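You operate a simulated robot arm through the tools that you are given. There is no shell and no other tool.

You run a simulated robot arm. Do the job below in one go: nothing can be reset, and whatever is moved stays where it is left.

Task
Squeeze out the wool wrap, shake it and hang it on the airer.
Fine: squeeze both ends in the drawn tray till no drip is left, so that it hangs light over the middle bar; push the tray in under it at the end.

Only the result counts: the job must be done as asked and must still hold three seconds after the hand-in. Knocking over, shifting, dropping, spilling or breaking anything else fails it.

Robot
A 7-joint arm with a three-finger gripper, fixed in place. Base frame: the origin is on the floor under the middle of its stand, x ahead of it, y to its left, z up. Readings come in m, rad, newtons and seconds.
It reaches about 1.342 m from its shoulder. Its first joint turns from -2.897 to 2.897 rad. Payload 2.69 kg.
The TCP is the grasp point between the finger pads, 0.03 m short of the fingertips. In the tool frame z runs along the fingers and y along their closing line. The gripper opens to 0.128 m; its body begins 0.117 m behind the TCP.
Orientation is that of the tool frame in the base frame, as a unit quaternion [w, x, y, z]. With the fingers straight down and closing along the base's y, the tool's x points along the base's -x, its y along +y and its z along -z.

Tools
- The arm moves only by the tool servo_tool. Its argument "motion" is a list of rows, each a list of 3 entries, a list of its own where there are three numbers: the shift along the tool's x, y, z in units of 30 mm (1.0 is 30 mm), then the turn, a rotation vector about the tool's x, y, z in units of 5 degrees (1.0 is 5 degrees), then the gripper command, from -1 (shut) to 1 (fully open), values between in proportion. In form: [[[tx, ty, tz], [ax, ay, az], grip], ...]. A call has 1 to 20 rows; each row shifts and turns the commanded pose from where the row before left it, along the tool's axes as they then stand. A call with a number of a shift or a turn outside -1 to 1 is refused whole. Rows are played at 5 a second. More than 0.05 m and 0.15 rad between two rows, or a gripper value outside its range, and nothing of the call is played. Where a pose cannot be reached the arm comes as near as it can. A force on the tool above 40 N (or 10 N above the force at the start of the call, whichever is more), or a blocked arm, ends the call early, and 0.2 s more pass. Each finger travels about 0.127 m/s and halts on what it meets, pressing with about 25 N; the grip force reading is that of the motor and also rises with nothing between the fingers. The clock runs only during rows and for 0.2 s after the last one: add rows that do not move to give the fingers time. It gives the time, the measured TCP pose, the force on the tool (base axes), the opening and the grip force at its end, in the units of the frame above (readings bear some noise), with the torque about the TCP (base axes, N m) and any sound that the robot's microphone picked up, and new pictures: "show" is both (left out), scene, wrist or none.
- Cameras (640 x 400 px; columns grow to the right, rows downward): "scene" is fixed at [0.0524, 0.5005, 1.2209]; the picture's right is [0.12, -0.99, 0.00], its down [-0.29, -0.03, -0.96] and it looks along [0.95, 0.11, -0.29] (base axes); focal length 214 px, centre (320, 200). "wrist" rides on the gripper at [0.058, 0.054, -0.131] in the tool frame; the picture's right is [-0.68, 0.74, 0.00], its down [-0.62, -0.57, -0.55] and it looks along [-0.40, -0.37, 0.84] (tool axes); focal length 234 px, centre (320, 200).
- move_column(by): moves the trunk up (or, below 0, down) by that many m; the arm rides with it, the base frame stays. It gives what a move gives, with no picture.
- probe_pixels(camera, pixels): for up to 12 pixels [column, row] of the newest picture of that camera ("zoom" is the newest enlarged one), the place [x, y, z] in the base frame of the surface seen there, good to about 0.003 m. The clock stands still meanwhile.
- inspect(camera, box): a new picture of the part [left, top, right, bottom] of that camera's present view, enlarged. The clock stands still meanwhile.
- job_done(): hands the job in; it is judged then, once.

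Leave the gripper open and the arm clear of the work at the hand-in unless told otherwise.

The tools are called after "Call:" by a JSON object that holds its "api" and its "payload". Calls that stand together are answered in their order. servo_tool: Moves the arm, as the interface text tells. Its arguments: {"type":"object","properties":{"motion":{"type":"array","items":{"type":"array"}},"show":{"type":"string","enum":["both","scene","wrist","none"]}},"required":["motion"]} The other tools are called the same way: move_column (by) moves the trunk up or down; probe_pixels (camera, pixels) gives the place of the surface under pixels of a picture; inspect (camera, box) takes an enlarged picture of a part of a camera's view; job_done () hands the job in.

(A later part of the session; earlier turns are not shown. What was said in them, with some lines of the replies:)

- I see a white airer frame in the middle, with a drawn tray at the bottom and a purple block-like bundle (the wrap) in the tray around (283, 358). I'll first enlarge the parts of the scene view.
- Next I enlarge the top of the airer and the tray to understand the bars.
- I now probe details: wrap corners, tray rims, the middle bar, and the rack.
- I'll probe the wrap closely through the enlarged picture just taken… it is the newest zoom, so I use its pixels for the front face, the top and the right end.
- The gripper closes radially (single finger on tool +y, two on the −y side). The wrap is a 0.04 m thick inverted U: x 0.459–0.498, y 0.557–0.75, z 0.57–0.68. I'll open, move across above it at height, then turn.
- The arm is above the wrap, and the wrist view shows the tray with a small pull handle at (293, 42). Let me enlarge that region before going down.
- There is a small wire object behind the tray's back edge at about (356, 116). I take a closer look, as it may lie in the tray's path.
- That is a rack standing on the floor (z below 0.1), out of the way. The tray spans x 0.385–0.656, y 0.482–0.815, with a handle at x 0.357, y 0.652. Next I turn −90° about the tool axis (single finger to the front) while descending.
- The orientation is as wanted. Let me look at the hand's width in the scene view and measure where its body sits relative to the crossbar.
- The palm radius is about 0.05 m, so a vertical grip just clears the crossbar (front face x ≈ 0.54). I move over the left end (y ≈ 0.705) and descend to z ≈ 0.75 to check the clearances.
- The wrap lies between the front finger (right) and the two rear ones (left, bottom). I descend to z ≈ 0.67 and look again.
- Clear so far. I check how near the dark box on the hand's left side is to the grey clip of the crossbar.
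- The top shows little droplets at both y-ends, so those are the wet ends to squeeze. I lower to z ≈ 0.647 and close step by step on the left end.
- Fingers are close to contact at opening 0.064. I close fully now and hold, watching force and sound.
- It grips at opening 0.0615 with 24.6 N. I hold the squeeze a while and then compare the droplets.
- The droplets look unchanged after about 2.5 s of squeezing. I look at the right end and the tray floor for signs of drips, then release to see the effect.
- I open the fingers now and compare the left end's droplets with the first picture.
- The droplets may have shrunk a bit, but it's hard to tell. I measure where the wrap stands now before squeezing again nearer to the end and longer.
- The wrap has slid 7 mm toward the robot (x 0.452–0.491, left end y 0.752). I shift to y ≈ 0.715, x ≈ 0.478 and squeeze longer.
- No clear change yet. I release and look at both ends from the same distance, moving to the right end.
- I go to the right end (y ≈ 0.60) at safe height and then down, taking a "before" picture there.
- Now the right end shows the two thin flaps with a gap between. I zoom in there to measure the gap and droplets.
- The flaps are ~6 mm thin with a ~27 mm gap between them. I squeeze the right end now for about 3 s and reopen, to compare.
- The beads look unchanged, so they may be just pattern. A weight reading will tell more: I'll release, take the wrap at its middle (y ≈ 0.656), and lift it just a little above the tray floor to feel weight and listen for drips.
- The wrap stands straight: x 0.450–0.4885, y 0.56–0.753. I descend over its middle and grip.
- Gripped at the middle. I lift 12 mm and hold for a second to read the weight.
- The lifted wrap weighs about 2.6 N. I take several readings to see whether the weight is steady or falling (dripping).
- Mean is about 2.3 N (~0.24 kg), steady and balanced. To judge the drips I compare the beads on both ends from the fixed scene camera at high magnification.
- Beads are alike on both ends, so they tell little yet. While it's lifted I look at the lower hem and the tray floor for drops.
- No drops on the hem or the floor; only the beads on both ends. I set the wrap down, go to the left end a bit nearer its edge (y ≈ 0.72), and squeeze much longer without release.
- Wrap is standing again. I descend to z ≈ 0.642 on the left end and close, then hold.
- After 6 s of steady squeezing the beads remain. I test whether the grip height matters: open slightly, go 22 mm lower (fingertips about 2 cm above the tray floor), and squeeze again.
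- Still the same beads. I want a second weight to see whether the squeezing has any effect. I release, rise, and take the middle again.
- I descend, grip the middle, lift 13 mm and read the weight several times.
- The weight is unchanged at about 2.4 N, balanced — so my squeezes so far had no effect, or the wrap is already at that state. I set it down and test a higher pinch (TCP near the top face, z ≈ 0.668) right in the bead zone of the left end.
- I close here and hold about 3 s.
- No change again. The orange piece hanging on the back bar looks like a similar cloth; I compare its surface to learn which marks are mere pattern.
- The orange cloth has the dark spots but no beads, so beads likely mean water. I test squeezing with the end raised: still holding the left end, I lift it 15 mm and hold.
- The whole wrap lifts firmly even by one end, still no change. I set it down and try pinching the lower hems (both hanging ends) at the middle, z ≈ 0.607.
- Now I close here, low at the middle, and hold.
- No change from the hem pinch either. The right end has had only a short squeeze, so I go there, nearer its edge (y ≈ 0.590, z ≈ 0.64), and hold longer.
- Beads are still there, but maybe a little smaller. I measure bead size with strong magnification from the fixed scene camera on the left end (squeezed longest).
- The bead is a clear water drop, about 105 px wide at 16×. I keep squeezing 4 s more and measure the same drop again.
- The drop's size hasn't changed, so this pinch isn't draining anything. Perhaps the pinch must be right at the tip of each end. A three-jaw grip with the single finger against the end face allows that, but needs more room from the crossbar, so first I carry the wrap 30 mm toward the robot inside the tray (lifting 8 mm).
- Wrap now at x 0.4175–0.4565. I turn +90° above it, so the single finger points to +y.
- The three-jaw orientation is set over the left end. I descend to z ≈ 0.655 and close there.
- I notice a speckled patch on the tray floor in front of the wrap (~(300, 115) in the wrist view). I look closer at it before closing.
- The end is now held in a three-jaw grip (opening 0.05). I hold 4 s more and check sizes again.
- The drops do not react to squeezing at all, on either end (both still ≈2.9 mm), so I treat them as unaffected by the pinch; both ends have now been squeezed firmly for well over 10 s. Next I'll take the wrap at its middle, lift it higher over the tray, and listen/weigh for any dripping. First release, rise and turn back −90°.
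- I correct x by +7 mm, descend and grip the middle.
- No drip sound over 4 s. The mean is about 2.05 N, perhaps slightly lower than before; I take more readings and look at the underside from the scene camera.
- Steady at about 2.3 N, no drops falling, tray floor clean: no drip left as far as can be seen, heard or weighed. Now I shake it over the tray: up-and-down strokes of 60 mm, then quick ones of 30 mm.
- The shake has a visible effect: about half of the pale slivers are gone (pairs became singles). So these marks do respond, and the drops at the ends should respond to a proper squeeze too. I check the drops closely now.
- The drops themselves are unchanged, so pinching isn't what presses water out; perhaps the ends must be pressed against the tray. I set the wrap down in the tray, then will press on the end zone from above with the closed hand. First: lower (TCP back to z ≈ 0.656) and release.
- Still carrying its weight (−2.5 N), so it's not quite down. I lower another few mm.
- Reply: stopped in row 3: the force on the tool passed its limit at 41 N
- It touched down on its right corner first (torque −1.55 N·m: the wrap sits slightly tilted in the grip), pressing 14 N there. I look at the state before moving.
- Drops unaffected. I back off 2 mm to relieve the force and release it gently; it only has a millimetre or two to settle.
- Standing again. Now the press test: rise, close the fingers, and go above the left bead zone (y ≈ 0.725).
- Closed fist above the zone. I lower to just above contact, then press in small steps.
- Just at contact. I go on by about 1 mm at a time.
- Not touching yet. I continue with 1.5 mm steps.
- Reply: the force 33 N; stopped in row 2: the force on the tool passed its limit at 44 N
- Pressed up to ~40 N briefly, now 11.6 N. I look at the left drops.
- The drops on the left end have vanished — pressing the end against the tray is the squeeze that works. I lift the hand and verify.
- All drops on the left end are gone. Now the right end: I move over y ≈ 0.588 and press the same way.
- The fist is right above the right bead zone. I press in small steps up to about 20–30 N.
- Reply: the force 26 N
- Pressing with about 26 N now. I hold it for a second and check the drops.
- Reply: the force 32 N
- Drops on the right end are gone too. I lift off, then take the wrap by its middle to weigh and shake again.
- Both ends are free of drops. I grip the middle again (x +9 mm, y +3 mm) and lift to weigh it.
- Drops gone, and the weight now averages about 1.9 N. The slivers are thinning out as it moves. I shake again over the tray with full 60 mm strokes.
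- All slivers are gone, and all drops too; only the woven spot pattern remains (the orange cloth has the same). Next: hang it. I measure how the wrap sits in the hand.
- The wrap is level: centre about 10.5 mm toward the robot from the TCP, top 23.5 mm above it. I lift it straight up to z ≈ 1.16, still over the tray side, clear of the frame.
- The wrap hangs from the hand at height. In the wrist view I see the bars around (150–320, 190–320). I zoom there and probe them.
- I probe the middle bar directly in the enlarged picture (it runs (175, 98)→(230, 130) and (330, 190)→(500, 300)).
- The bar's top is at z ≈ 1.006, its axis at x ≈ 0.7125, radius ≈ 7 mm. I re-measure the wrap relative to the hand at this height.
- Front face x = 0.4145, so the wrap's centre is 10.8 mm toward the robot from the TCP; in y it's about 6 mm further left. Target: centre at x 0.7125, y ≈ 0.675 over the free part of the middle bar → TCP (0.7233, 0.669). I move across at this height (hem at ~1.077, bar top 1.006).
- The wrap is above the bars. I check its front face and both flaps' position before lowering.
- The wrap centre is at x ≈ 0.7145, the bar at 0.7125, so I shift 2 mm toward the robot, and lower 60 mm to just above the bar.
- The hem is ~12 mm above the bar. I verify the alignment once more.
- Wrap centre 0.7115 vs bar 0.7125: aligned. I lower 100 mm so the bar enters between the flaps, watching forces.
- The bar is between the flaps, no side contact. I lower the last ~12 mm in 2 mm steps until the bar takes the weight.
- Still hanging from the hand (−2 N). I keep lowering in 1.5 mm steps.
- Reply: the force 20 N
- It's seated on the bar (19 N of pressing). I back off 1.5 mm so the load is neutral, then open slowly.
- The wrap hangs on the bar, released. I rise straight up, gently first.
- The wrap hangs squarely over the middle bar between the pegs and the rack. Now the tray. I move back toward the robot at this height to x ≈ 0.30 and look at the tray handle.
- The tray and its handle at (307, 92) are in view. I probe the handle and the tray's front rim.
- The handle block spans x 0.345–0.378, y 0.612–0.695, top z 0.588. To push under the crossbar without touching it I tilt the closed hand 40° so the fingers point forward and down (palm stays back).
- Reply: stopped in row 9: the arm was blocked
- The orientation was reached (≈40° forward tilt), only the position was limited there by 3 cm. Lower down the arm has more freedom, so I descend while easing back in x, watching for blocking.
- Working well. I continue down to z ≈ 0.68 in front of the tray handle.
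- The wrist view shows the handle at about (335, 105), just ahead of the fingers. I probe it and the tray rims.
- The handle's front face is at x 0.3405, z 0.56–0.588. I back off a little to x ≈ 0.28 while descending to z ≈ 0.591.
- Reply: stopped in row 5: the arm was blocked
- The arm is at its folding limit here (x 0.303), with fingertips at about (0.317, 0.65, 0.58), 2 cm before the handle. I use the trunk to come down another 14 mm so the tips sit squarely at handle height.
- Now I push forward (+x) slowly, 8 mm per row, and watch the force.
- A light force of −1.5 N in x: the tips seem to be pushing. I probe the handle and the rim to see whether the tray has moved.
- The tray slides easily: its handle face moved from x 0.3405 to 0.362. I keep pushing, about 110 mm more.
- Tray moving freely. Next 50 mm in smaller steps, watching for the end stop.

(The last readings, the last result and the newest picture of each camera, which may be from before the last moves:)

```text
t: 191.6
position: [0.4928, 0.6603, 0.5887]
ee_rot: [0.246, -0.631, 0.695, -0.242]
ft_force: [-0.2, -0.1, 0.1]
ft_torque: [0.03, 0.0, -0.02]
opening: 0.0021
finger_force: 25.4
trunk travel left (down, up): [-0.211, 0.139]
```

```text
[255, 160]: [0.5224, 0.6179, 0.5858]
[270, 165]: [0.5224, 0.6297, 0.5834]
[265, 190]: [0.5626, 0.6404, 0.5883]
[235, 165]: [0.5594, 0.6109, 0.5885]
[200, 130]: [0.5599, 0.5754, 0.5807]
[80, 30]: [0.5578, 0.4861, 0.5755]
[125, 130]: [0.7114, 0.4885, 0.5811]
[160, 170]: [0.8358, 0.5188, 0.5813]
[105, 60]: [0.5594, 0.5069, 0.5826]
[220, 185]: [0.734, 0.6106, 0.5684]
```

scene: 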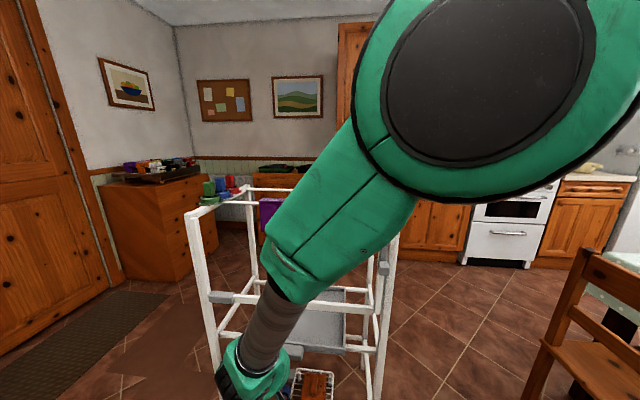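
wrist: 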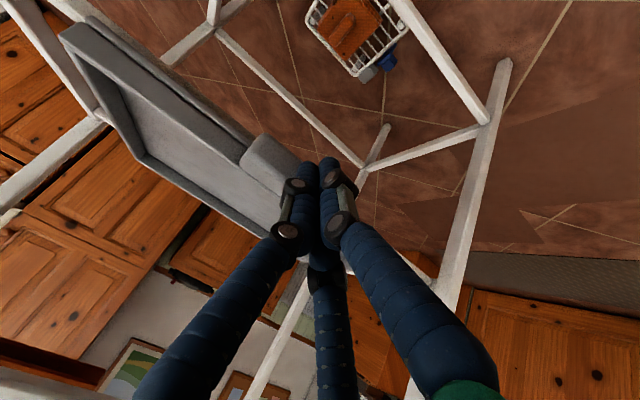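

The tray is now at x 0.56–0.835, already under the wrap. I continue in small steps to find its end stop.

Call:
{"api": "servo_tool", "payload": {"motion": [[[-0.011, -0.101, 0.086], [0, 0, 0], -1], [[-0.011, -0.101, 0.086], [0, 0, 0], -1], [[-0.011, -0.101, 0.086], [0, 0, 0], -1], [[0, 0, 0], [0, 0, 0], -1]], "show": "none"}}

Call:
{"api": "servo_tool", "payload": {"motion": [[[-0.011, -0.101, 0.086], [0, 0, 0], -1], [[-0.011, -0.101, 0.086], [0, 0, 0], -1], [[0, 0, 0], [0, 0, 0], -1]], "show": "none"}}

Call:
{"api": "servo_tool", "payload": {"motion": [[[-0.008, -0.076, 0.065], [0, 0, 0], -1], [[-0.008, -0.076, 0.065], [0, 0, 0], -1], [[0, 0, 0], [0, 0, 0], -1]], "show": "both"}}

Call:
{"api": "probe_pixels", "payload": {"camera": "wrist", "pixels": [[255, 160], [270, 165], [265, 190], [235, 165], [200, 130], [160, 170], [105, 60], [150, 160]]}}

```text
t: 192.6
position: [0.5031, 0.6606, 0.5887]
ee_rot: [0.246, -0.631, 0.695, -0.242]
ft_force: [-25.0, 2.9, 8.2]
ft_torque: [0.03, 0.1, 0.25]
opening: 0.0025
finger_force: 25.3
trunk travel left (down, up): [-0.211, 0.139]
```

```text
t: 193.0
position: [0.5024, 0.6611, 0.5868]
ee_rot: [0.245, -0.633, 0.694, -0.241]
ft_force: [-13.1, 1.3, 2.9]
ft_torque: [0.15, 0.04, 0.1]
opening: 0.0022
finger_force: 25.3
trunk travel left (down, up): [-0.211, 0.139]
stopped in row 1: the force on the tool passed its limit at 47 N (the readings are from after the stop); the commanded pose is now the measured one
```

```text
t: 193.4
position: [0.5022, 0.6602, 0.5873]
ee_rot: [0.244, -0.634, 0.694, -0.239]
ft_force: [-11.8, -0.2, 3.2]
ft_torque: [0.17, 0.04, 0.08]
opening: 0.0022
finger_force: 24.8
trunk travel left (down, up): [-0.211, 0.139]
stopped in row 2: the force on the tool passed its limit at 46 N (the readings are from after the stop); the commanded pose is now the measured one
```

scene: 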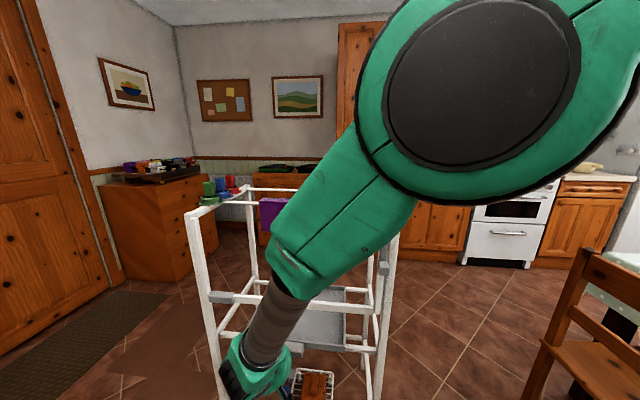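
wrist: 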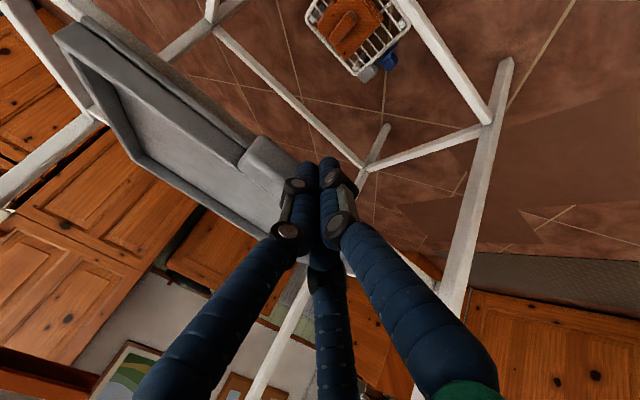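

```text
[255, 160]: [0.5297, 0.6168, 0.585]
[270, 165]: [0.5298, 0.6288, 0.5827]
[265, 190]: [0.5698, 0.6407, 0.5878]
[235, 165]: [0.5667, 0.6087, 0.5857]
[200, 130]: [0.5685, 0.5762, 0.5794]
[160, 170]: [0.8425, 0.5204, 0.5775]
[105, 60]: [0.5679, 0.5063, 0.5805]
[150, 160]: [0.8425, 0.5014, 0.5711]
```

The tray has hit its end stop (handle face x 0.53, tray x 0.567–0.843): it's fully in, under the wrap. I back the hand off toward the robot.

Call:
{"api": "servo_tool", "payload": {"motion": [[[0.04, 0.35, -0.3], [0, 0, 0], -1], [[0.076, 0.67, -0.575], [0, 0, 0], -1], [[0.076, 0.67, -0.575], [0, 0, 0], -1], [[0.04, 0.4, -0.34], [0, 0, 0], -1], [[0, 0, 0], [0, 0, 0], -1]], "show": "wrist"}}

Call:
{"api": "inspect", "payload": {"camera": "wrist", "box": [0, 0, 440, 300]}}

```text
t: 194.6
position: [0.422, 0.6605, 0.5886]
ee_rot: [0.244, -0.633, 0.694, -0.24]
ft_force: [1.0, -0.7, -0.7]
ft_torque: [-0.02, -0.02, 0.02]
opening: 0.0018
finger_force: 24.7
trunk travel left (down, up): [-0.211, 0.139]
```

wrist: 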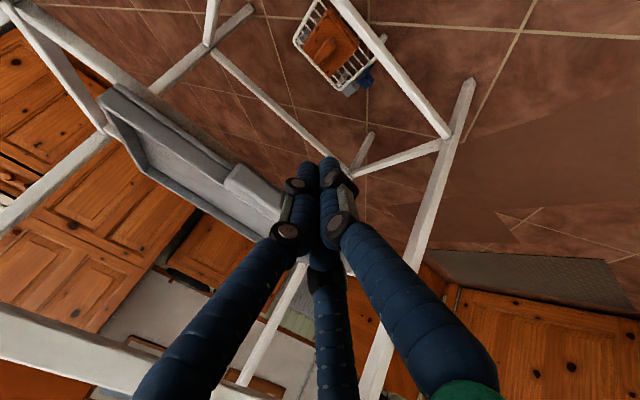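

```text
1.33 times, centred on (220, 150) of wrist
```

zoom: 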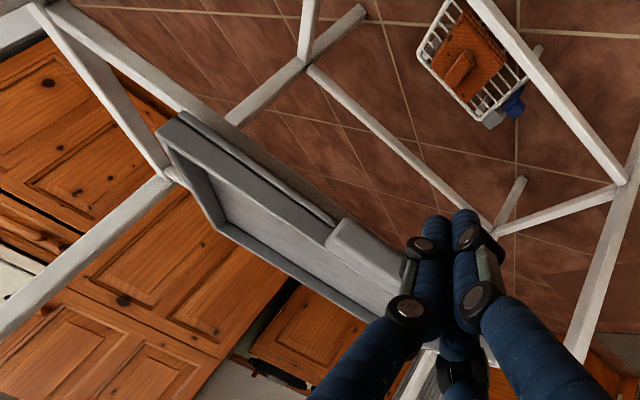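

Hand free. I rise straight up in front of the airer to z ≈ 1.1.

Call:
{"api": "servo_tool", "payload": {"motion": [[[-0.03, -0.63, -0.74], [0, 0, 0], -1], [[-0.03, -0.63, -0.74], [0, 0, 0], -1], [[-0.03, -0.63, -0.74], [0, 0, 0], -1], [[-0.03, -0.63, -0.74], [0, 0, 0], -1], [[-0.03, -0.63, -0.74], [0, 0, 0], -1], [[-0.03, -0.63, -0.74], [0, 0, 0], -1], [[-0.03, -0.63, -0.74], [0, 0, 0], -1], [[-0.03, -0.63, -0.74], [0, 0, 0], -1], [[-0.03, -0.63, -0.74], [0, 0, 0], -1], [[-0.03, -0.63, -0.74], [0, 0, 0], -1], [[-0.03, -0.63, -0.74], [0, 0, 0], -1], [[-0.03, -0.63, -0.74], [0, 0, 0], -1], [[-0.03, -0.63, -0.74], [0, 0, 0], -1], [[-0.03, -0.63, -0.74], [0, 0, 0], -1], [[-0.03, -0.63, -0.74], [0, 0, 0], -1], [[-0.03, -0.63, -0.74], [0, 0, 0], -1], [[-0.03, -0.63, -0.74], [0, 0, 0], -1], [[0, 0, 0], [0, 0, 0], -1]], "show": "both"}}

```text
t: 198.4
position: [0.4243, 0.6576, 1.0845]
ee_rot: [0.245, -0.634, 0.693, -0.24]
ft_force: [0.4, -0.8, 0.1]
ft_torque: [0.02, 0.03, 0.03]
opening: 0.0018
finger_force: 24.4
trunk travel left (down, up): [-0.211, 0.139]
```

scene: 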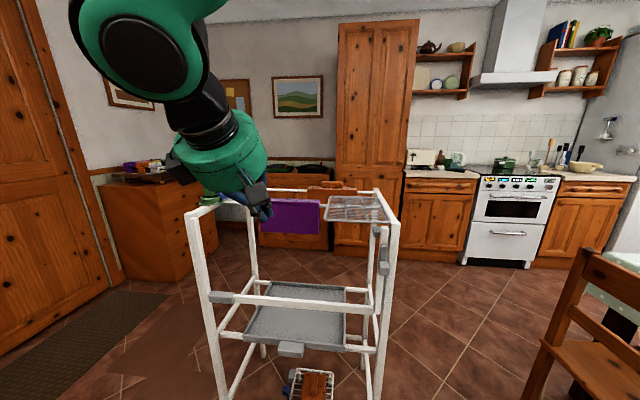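
wrist: 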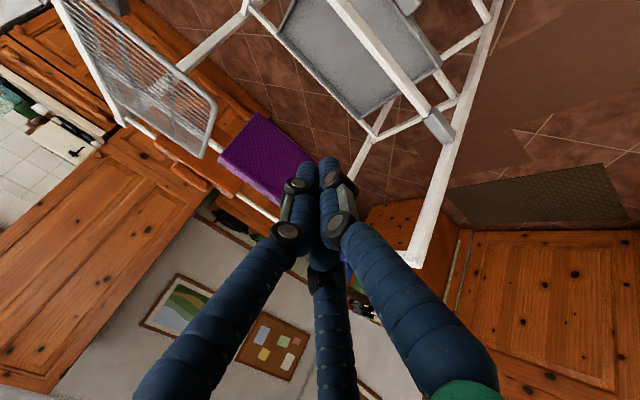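

The tray is in under the wrap and all is standing. I straighten the hand, raise it further, and open the gripper.

Call:
{"api": "servo_tool", "payload": {"motion": [[[-0.03, -0.63, -0.74], [0, 0, 0], -1], [[-0.03, -0.63, -0.74], [0, 0, 0], -1], [[0, 0, 0], [-1, 0, 0], -1], [[0, 0, 0], [-1, 0, 0], -1], [[0, 0, 0], [-1, 0, 0], -1], [[0, 0, 0], [-1, 0, 0], -1], [[0, 0, 0], [-1, 0, 0], -1], [[0, 0, 0], [-1, 0, 0], -1], [[0, 0, 0], [-1, 0, 0], -1], [[0, 0, 0], [-1, 0, 0], -1], [[0, 0, -0.9], [0, 0, 0], -1], [[0, 0, -0.9], [0, 0, 0], -1], [[0, 0, -0.9], [0, 0, 0], -1], [[0.8, 0, -0.5], [0, 0, 0], 0], [[0.9, 0, 0], [0, 0, 0], 1], [[0.9, 0, 0], [0, 0, 0], 1], [[0.9, 0, 0], [0, 0, 0], 1], [[0.9, 0, 0], [0, 0, 0], 1], [[0, 0, 0], [0, 0, 0], 1]], "show": "both"}}

Call:
{"api": "inspect", "payload": {"camera": "scene", "box": [170, 150, 430, 400]}}

Call:
{"api": "inspect", "payload": {"camera": "scene", "box": [180, 165, 420, 260]}}

```text
t: 202.4
position: [0.4122, 0.5216, 1.2313]
ee_rot: [0.013, -0.679, 0.734, 0.012]
ft_force: [1.1, -1.1, -0.4]
ft_torque: [0.04, 0.04, -0.01]
opening: 0.128
finger_force: 0.1
trunk travel left (down, up): [-0.211, 0.139]
```

scene: 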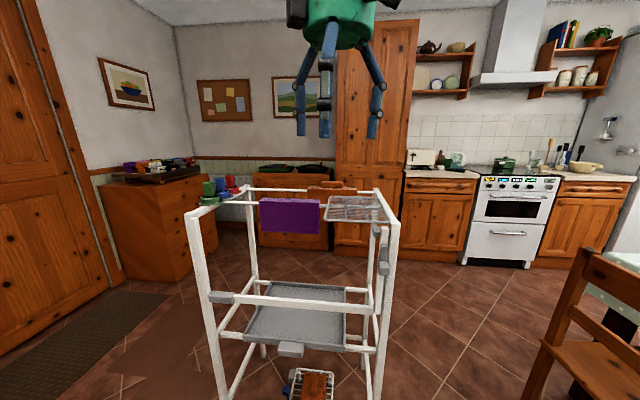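
wrist: 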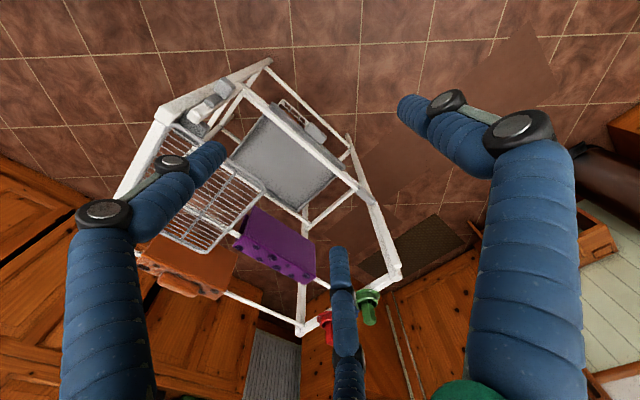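

```text
1.60 times, centred on (300, 275) of scene
```

zoom: 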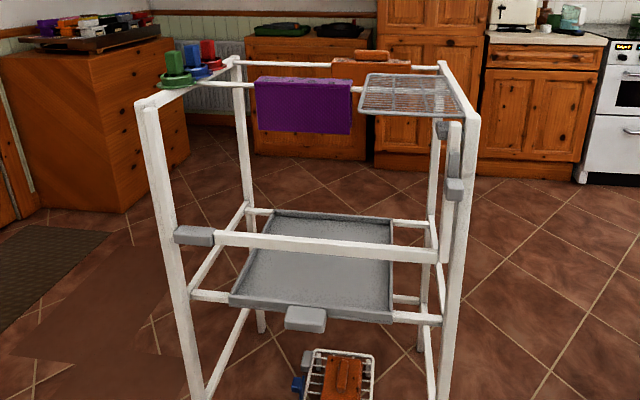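

```text
2.67 times, centred on (300, 212) of scene
```

zoom: 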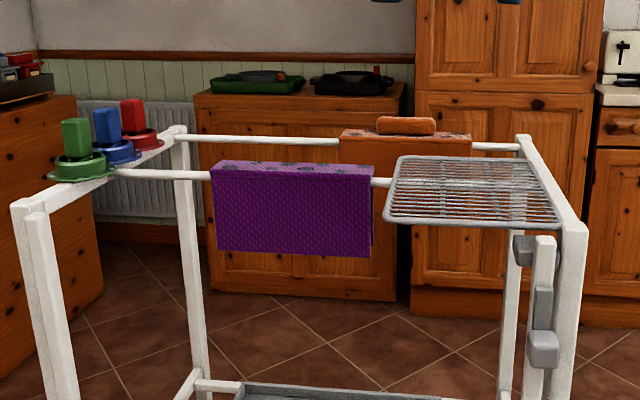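

Everything looks in order. I verify: wrap level and drop-free, frame/rack/orange cloth unmoved, tray position.

Call:
{"api": "probe_pixels", "payload": {"camera": "scene", "pixels": [[265, 205], [315, 205], [263, 225], [317, 228], [270, 199], [310, 200], [318, 215], [245, 203], [193, 215], [377, 190], [393, 225], [330, 187]]}}

Call:
{"api": "probe_pixels", "payload": {"camera": "wrist", "pixels": [[250, 215], [310, 255], [240, 240], [300, 275], [270, 250], [280, 235], [275, 150], [315, 132], [235, 155], [340, 180], [300, 205], [270, 110]]}}

Call:
{"api": "inspect", "payload": {"camera": "wrist", "box": [210, 180, 340, 300]}}

Call:
{"api": "inspect", "payload": {"camera": "scene", "box": [250, 190, 330, 240]}}

```text
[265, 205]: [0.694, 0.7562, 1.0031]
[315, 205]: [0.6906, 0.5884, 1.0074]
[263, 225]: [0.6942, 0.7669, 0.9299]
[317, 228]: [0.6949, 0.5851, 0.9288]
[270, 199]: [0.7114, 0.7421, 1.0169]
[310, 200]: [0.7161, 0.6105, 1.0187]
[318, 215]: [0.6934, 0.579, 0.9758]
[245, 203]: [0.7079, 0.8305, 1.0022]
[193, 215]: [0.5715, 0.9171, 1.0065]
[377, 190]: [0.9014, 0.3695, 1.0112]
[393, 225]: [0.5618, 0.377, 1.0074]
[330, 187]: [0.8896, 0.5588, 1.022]
```

```text
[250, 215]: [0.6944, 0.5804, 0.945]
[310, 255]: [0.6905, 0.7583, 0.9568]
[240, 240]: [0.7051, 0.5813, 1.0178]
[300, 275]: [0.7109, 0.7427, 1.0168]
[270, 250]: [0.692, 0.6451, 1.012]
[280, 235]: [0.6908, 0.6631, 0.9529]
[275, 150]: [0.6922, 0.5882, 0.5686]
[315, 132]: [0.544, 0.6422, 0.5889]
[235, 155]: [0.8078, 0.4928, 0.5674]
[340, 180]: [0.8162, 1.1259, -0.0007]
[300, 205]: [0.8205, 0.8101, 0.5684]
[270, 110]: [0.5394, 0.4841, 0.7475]
```

```text
3.33 times, centred on (275, 240) of wrist
```

zoom: 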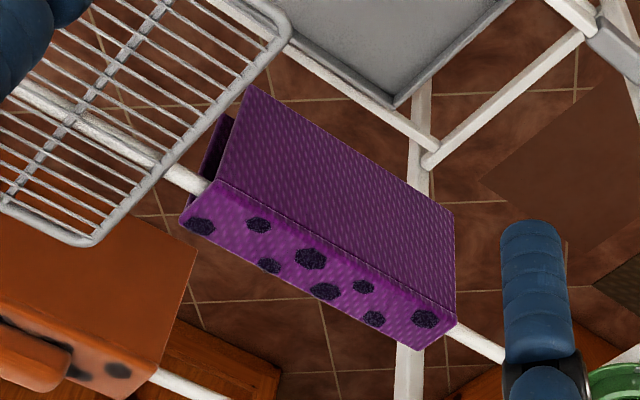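

```text
8.00 times, centred on (290, 215) of scene
```

zoom: 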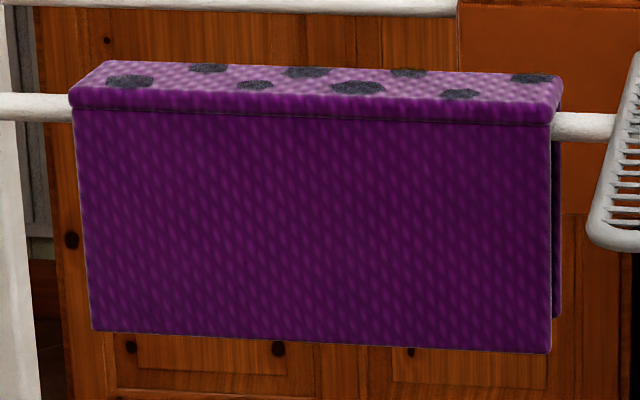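

The wrap hangs level and drop-free over the middle bar. The frame, rack, pegs and orange cloth read the same positions as at the start. The tray is fully in under the wrap, the gripper is open and the arm is clear. I hand in the job.

Call:
{"api": "job_done", "payload": {}}

```text
The job is handed in.
```

The wrap is squeezed out, shaken and hanging on the airer's middle bar, and the tray is pushed in under it. I handed the job in and have had no verdict back.

- **Squeezing:** Pinching the ends did nothing to the drops. What worked was pressing each end down against the tray with the closed hand, after which all the drops on both ends were gone.
- **Shaking:** I shook it twice over the tray. The first time was before I had found the right way to squeeze, so it was still wet. The second was after both ends were free of drops, and it cleared the last of the pale slivers. I saw no water or drops on the tray floor after the first shake, when I looked closely.
- **Weight:** The readings averaged about 2.3 N before the proper squeeze and about 2.0 N after. That difference is within the sensor noise, so I'm relying on the missing drops rather than the weight.
- **Hanging:** It sits level and straight between the pegs and the rack.
- **Tray:** It reached its end stop and is under the wrap. I pushed against the stop a little too hard, with two brief peaks of about 47 N.
- **Everything else:** Afterwards the frame and the orange cloth measured within a few millimetres of their starting positions. The rack and pegs looked undisturbed.

The dark spots on the wrap are still there. I took them for pattern, since the orange cloth has similar ones.
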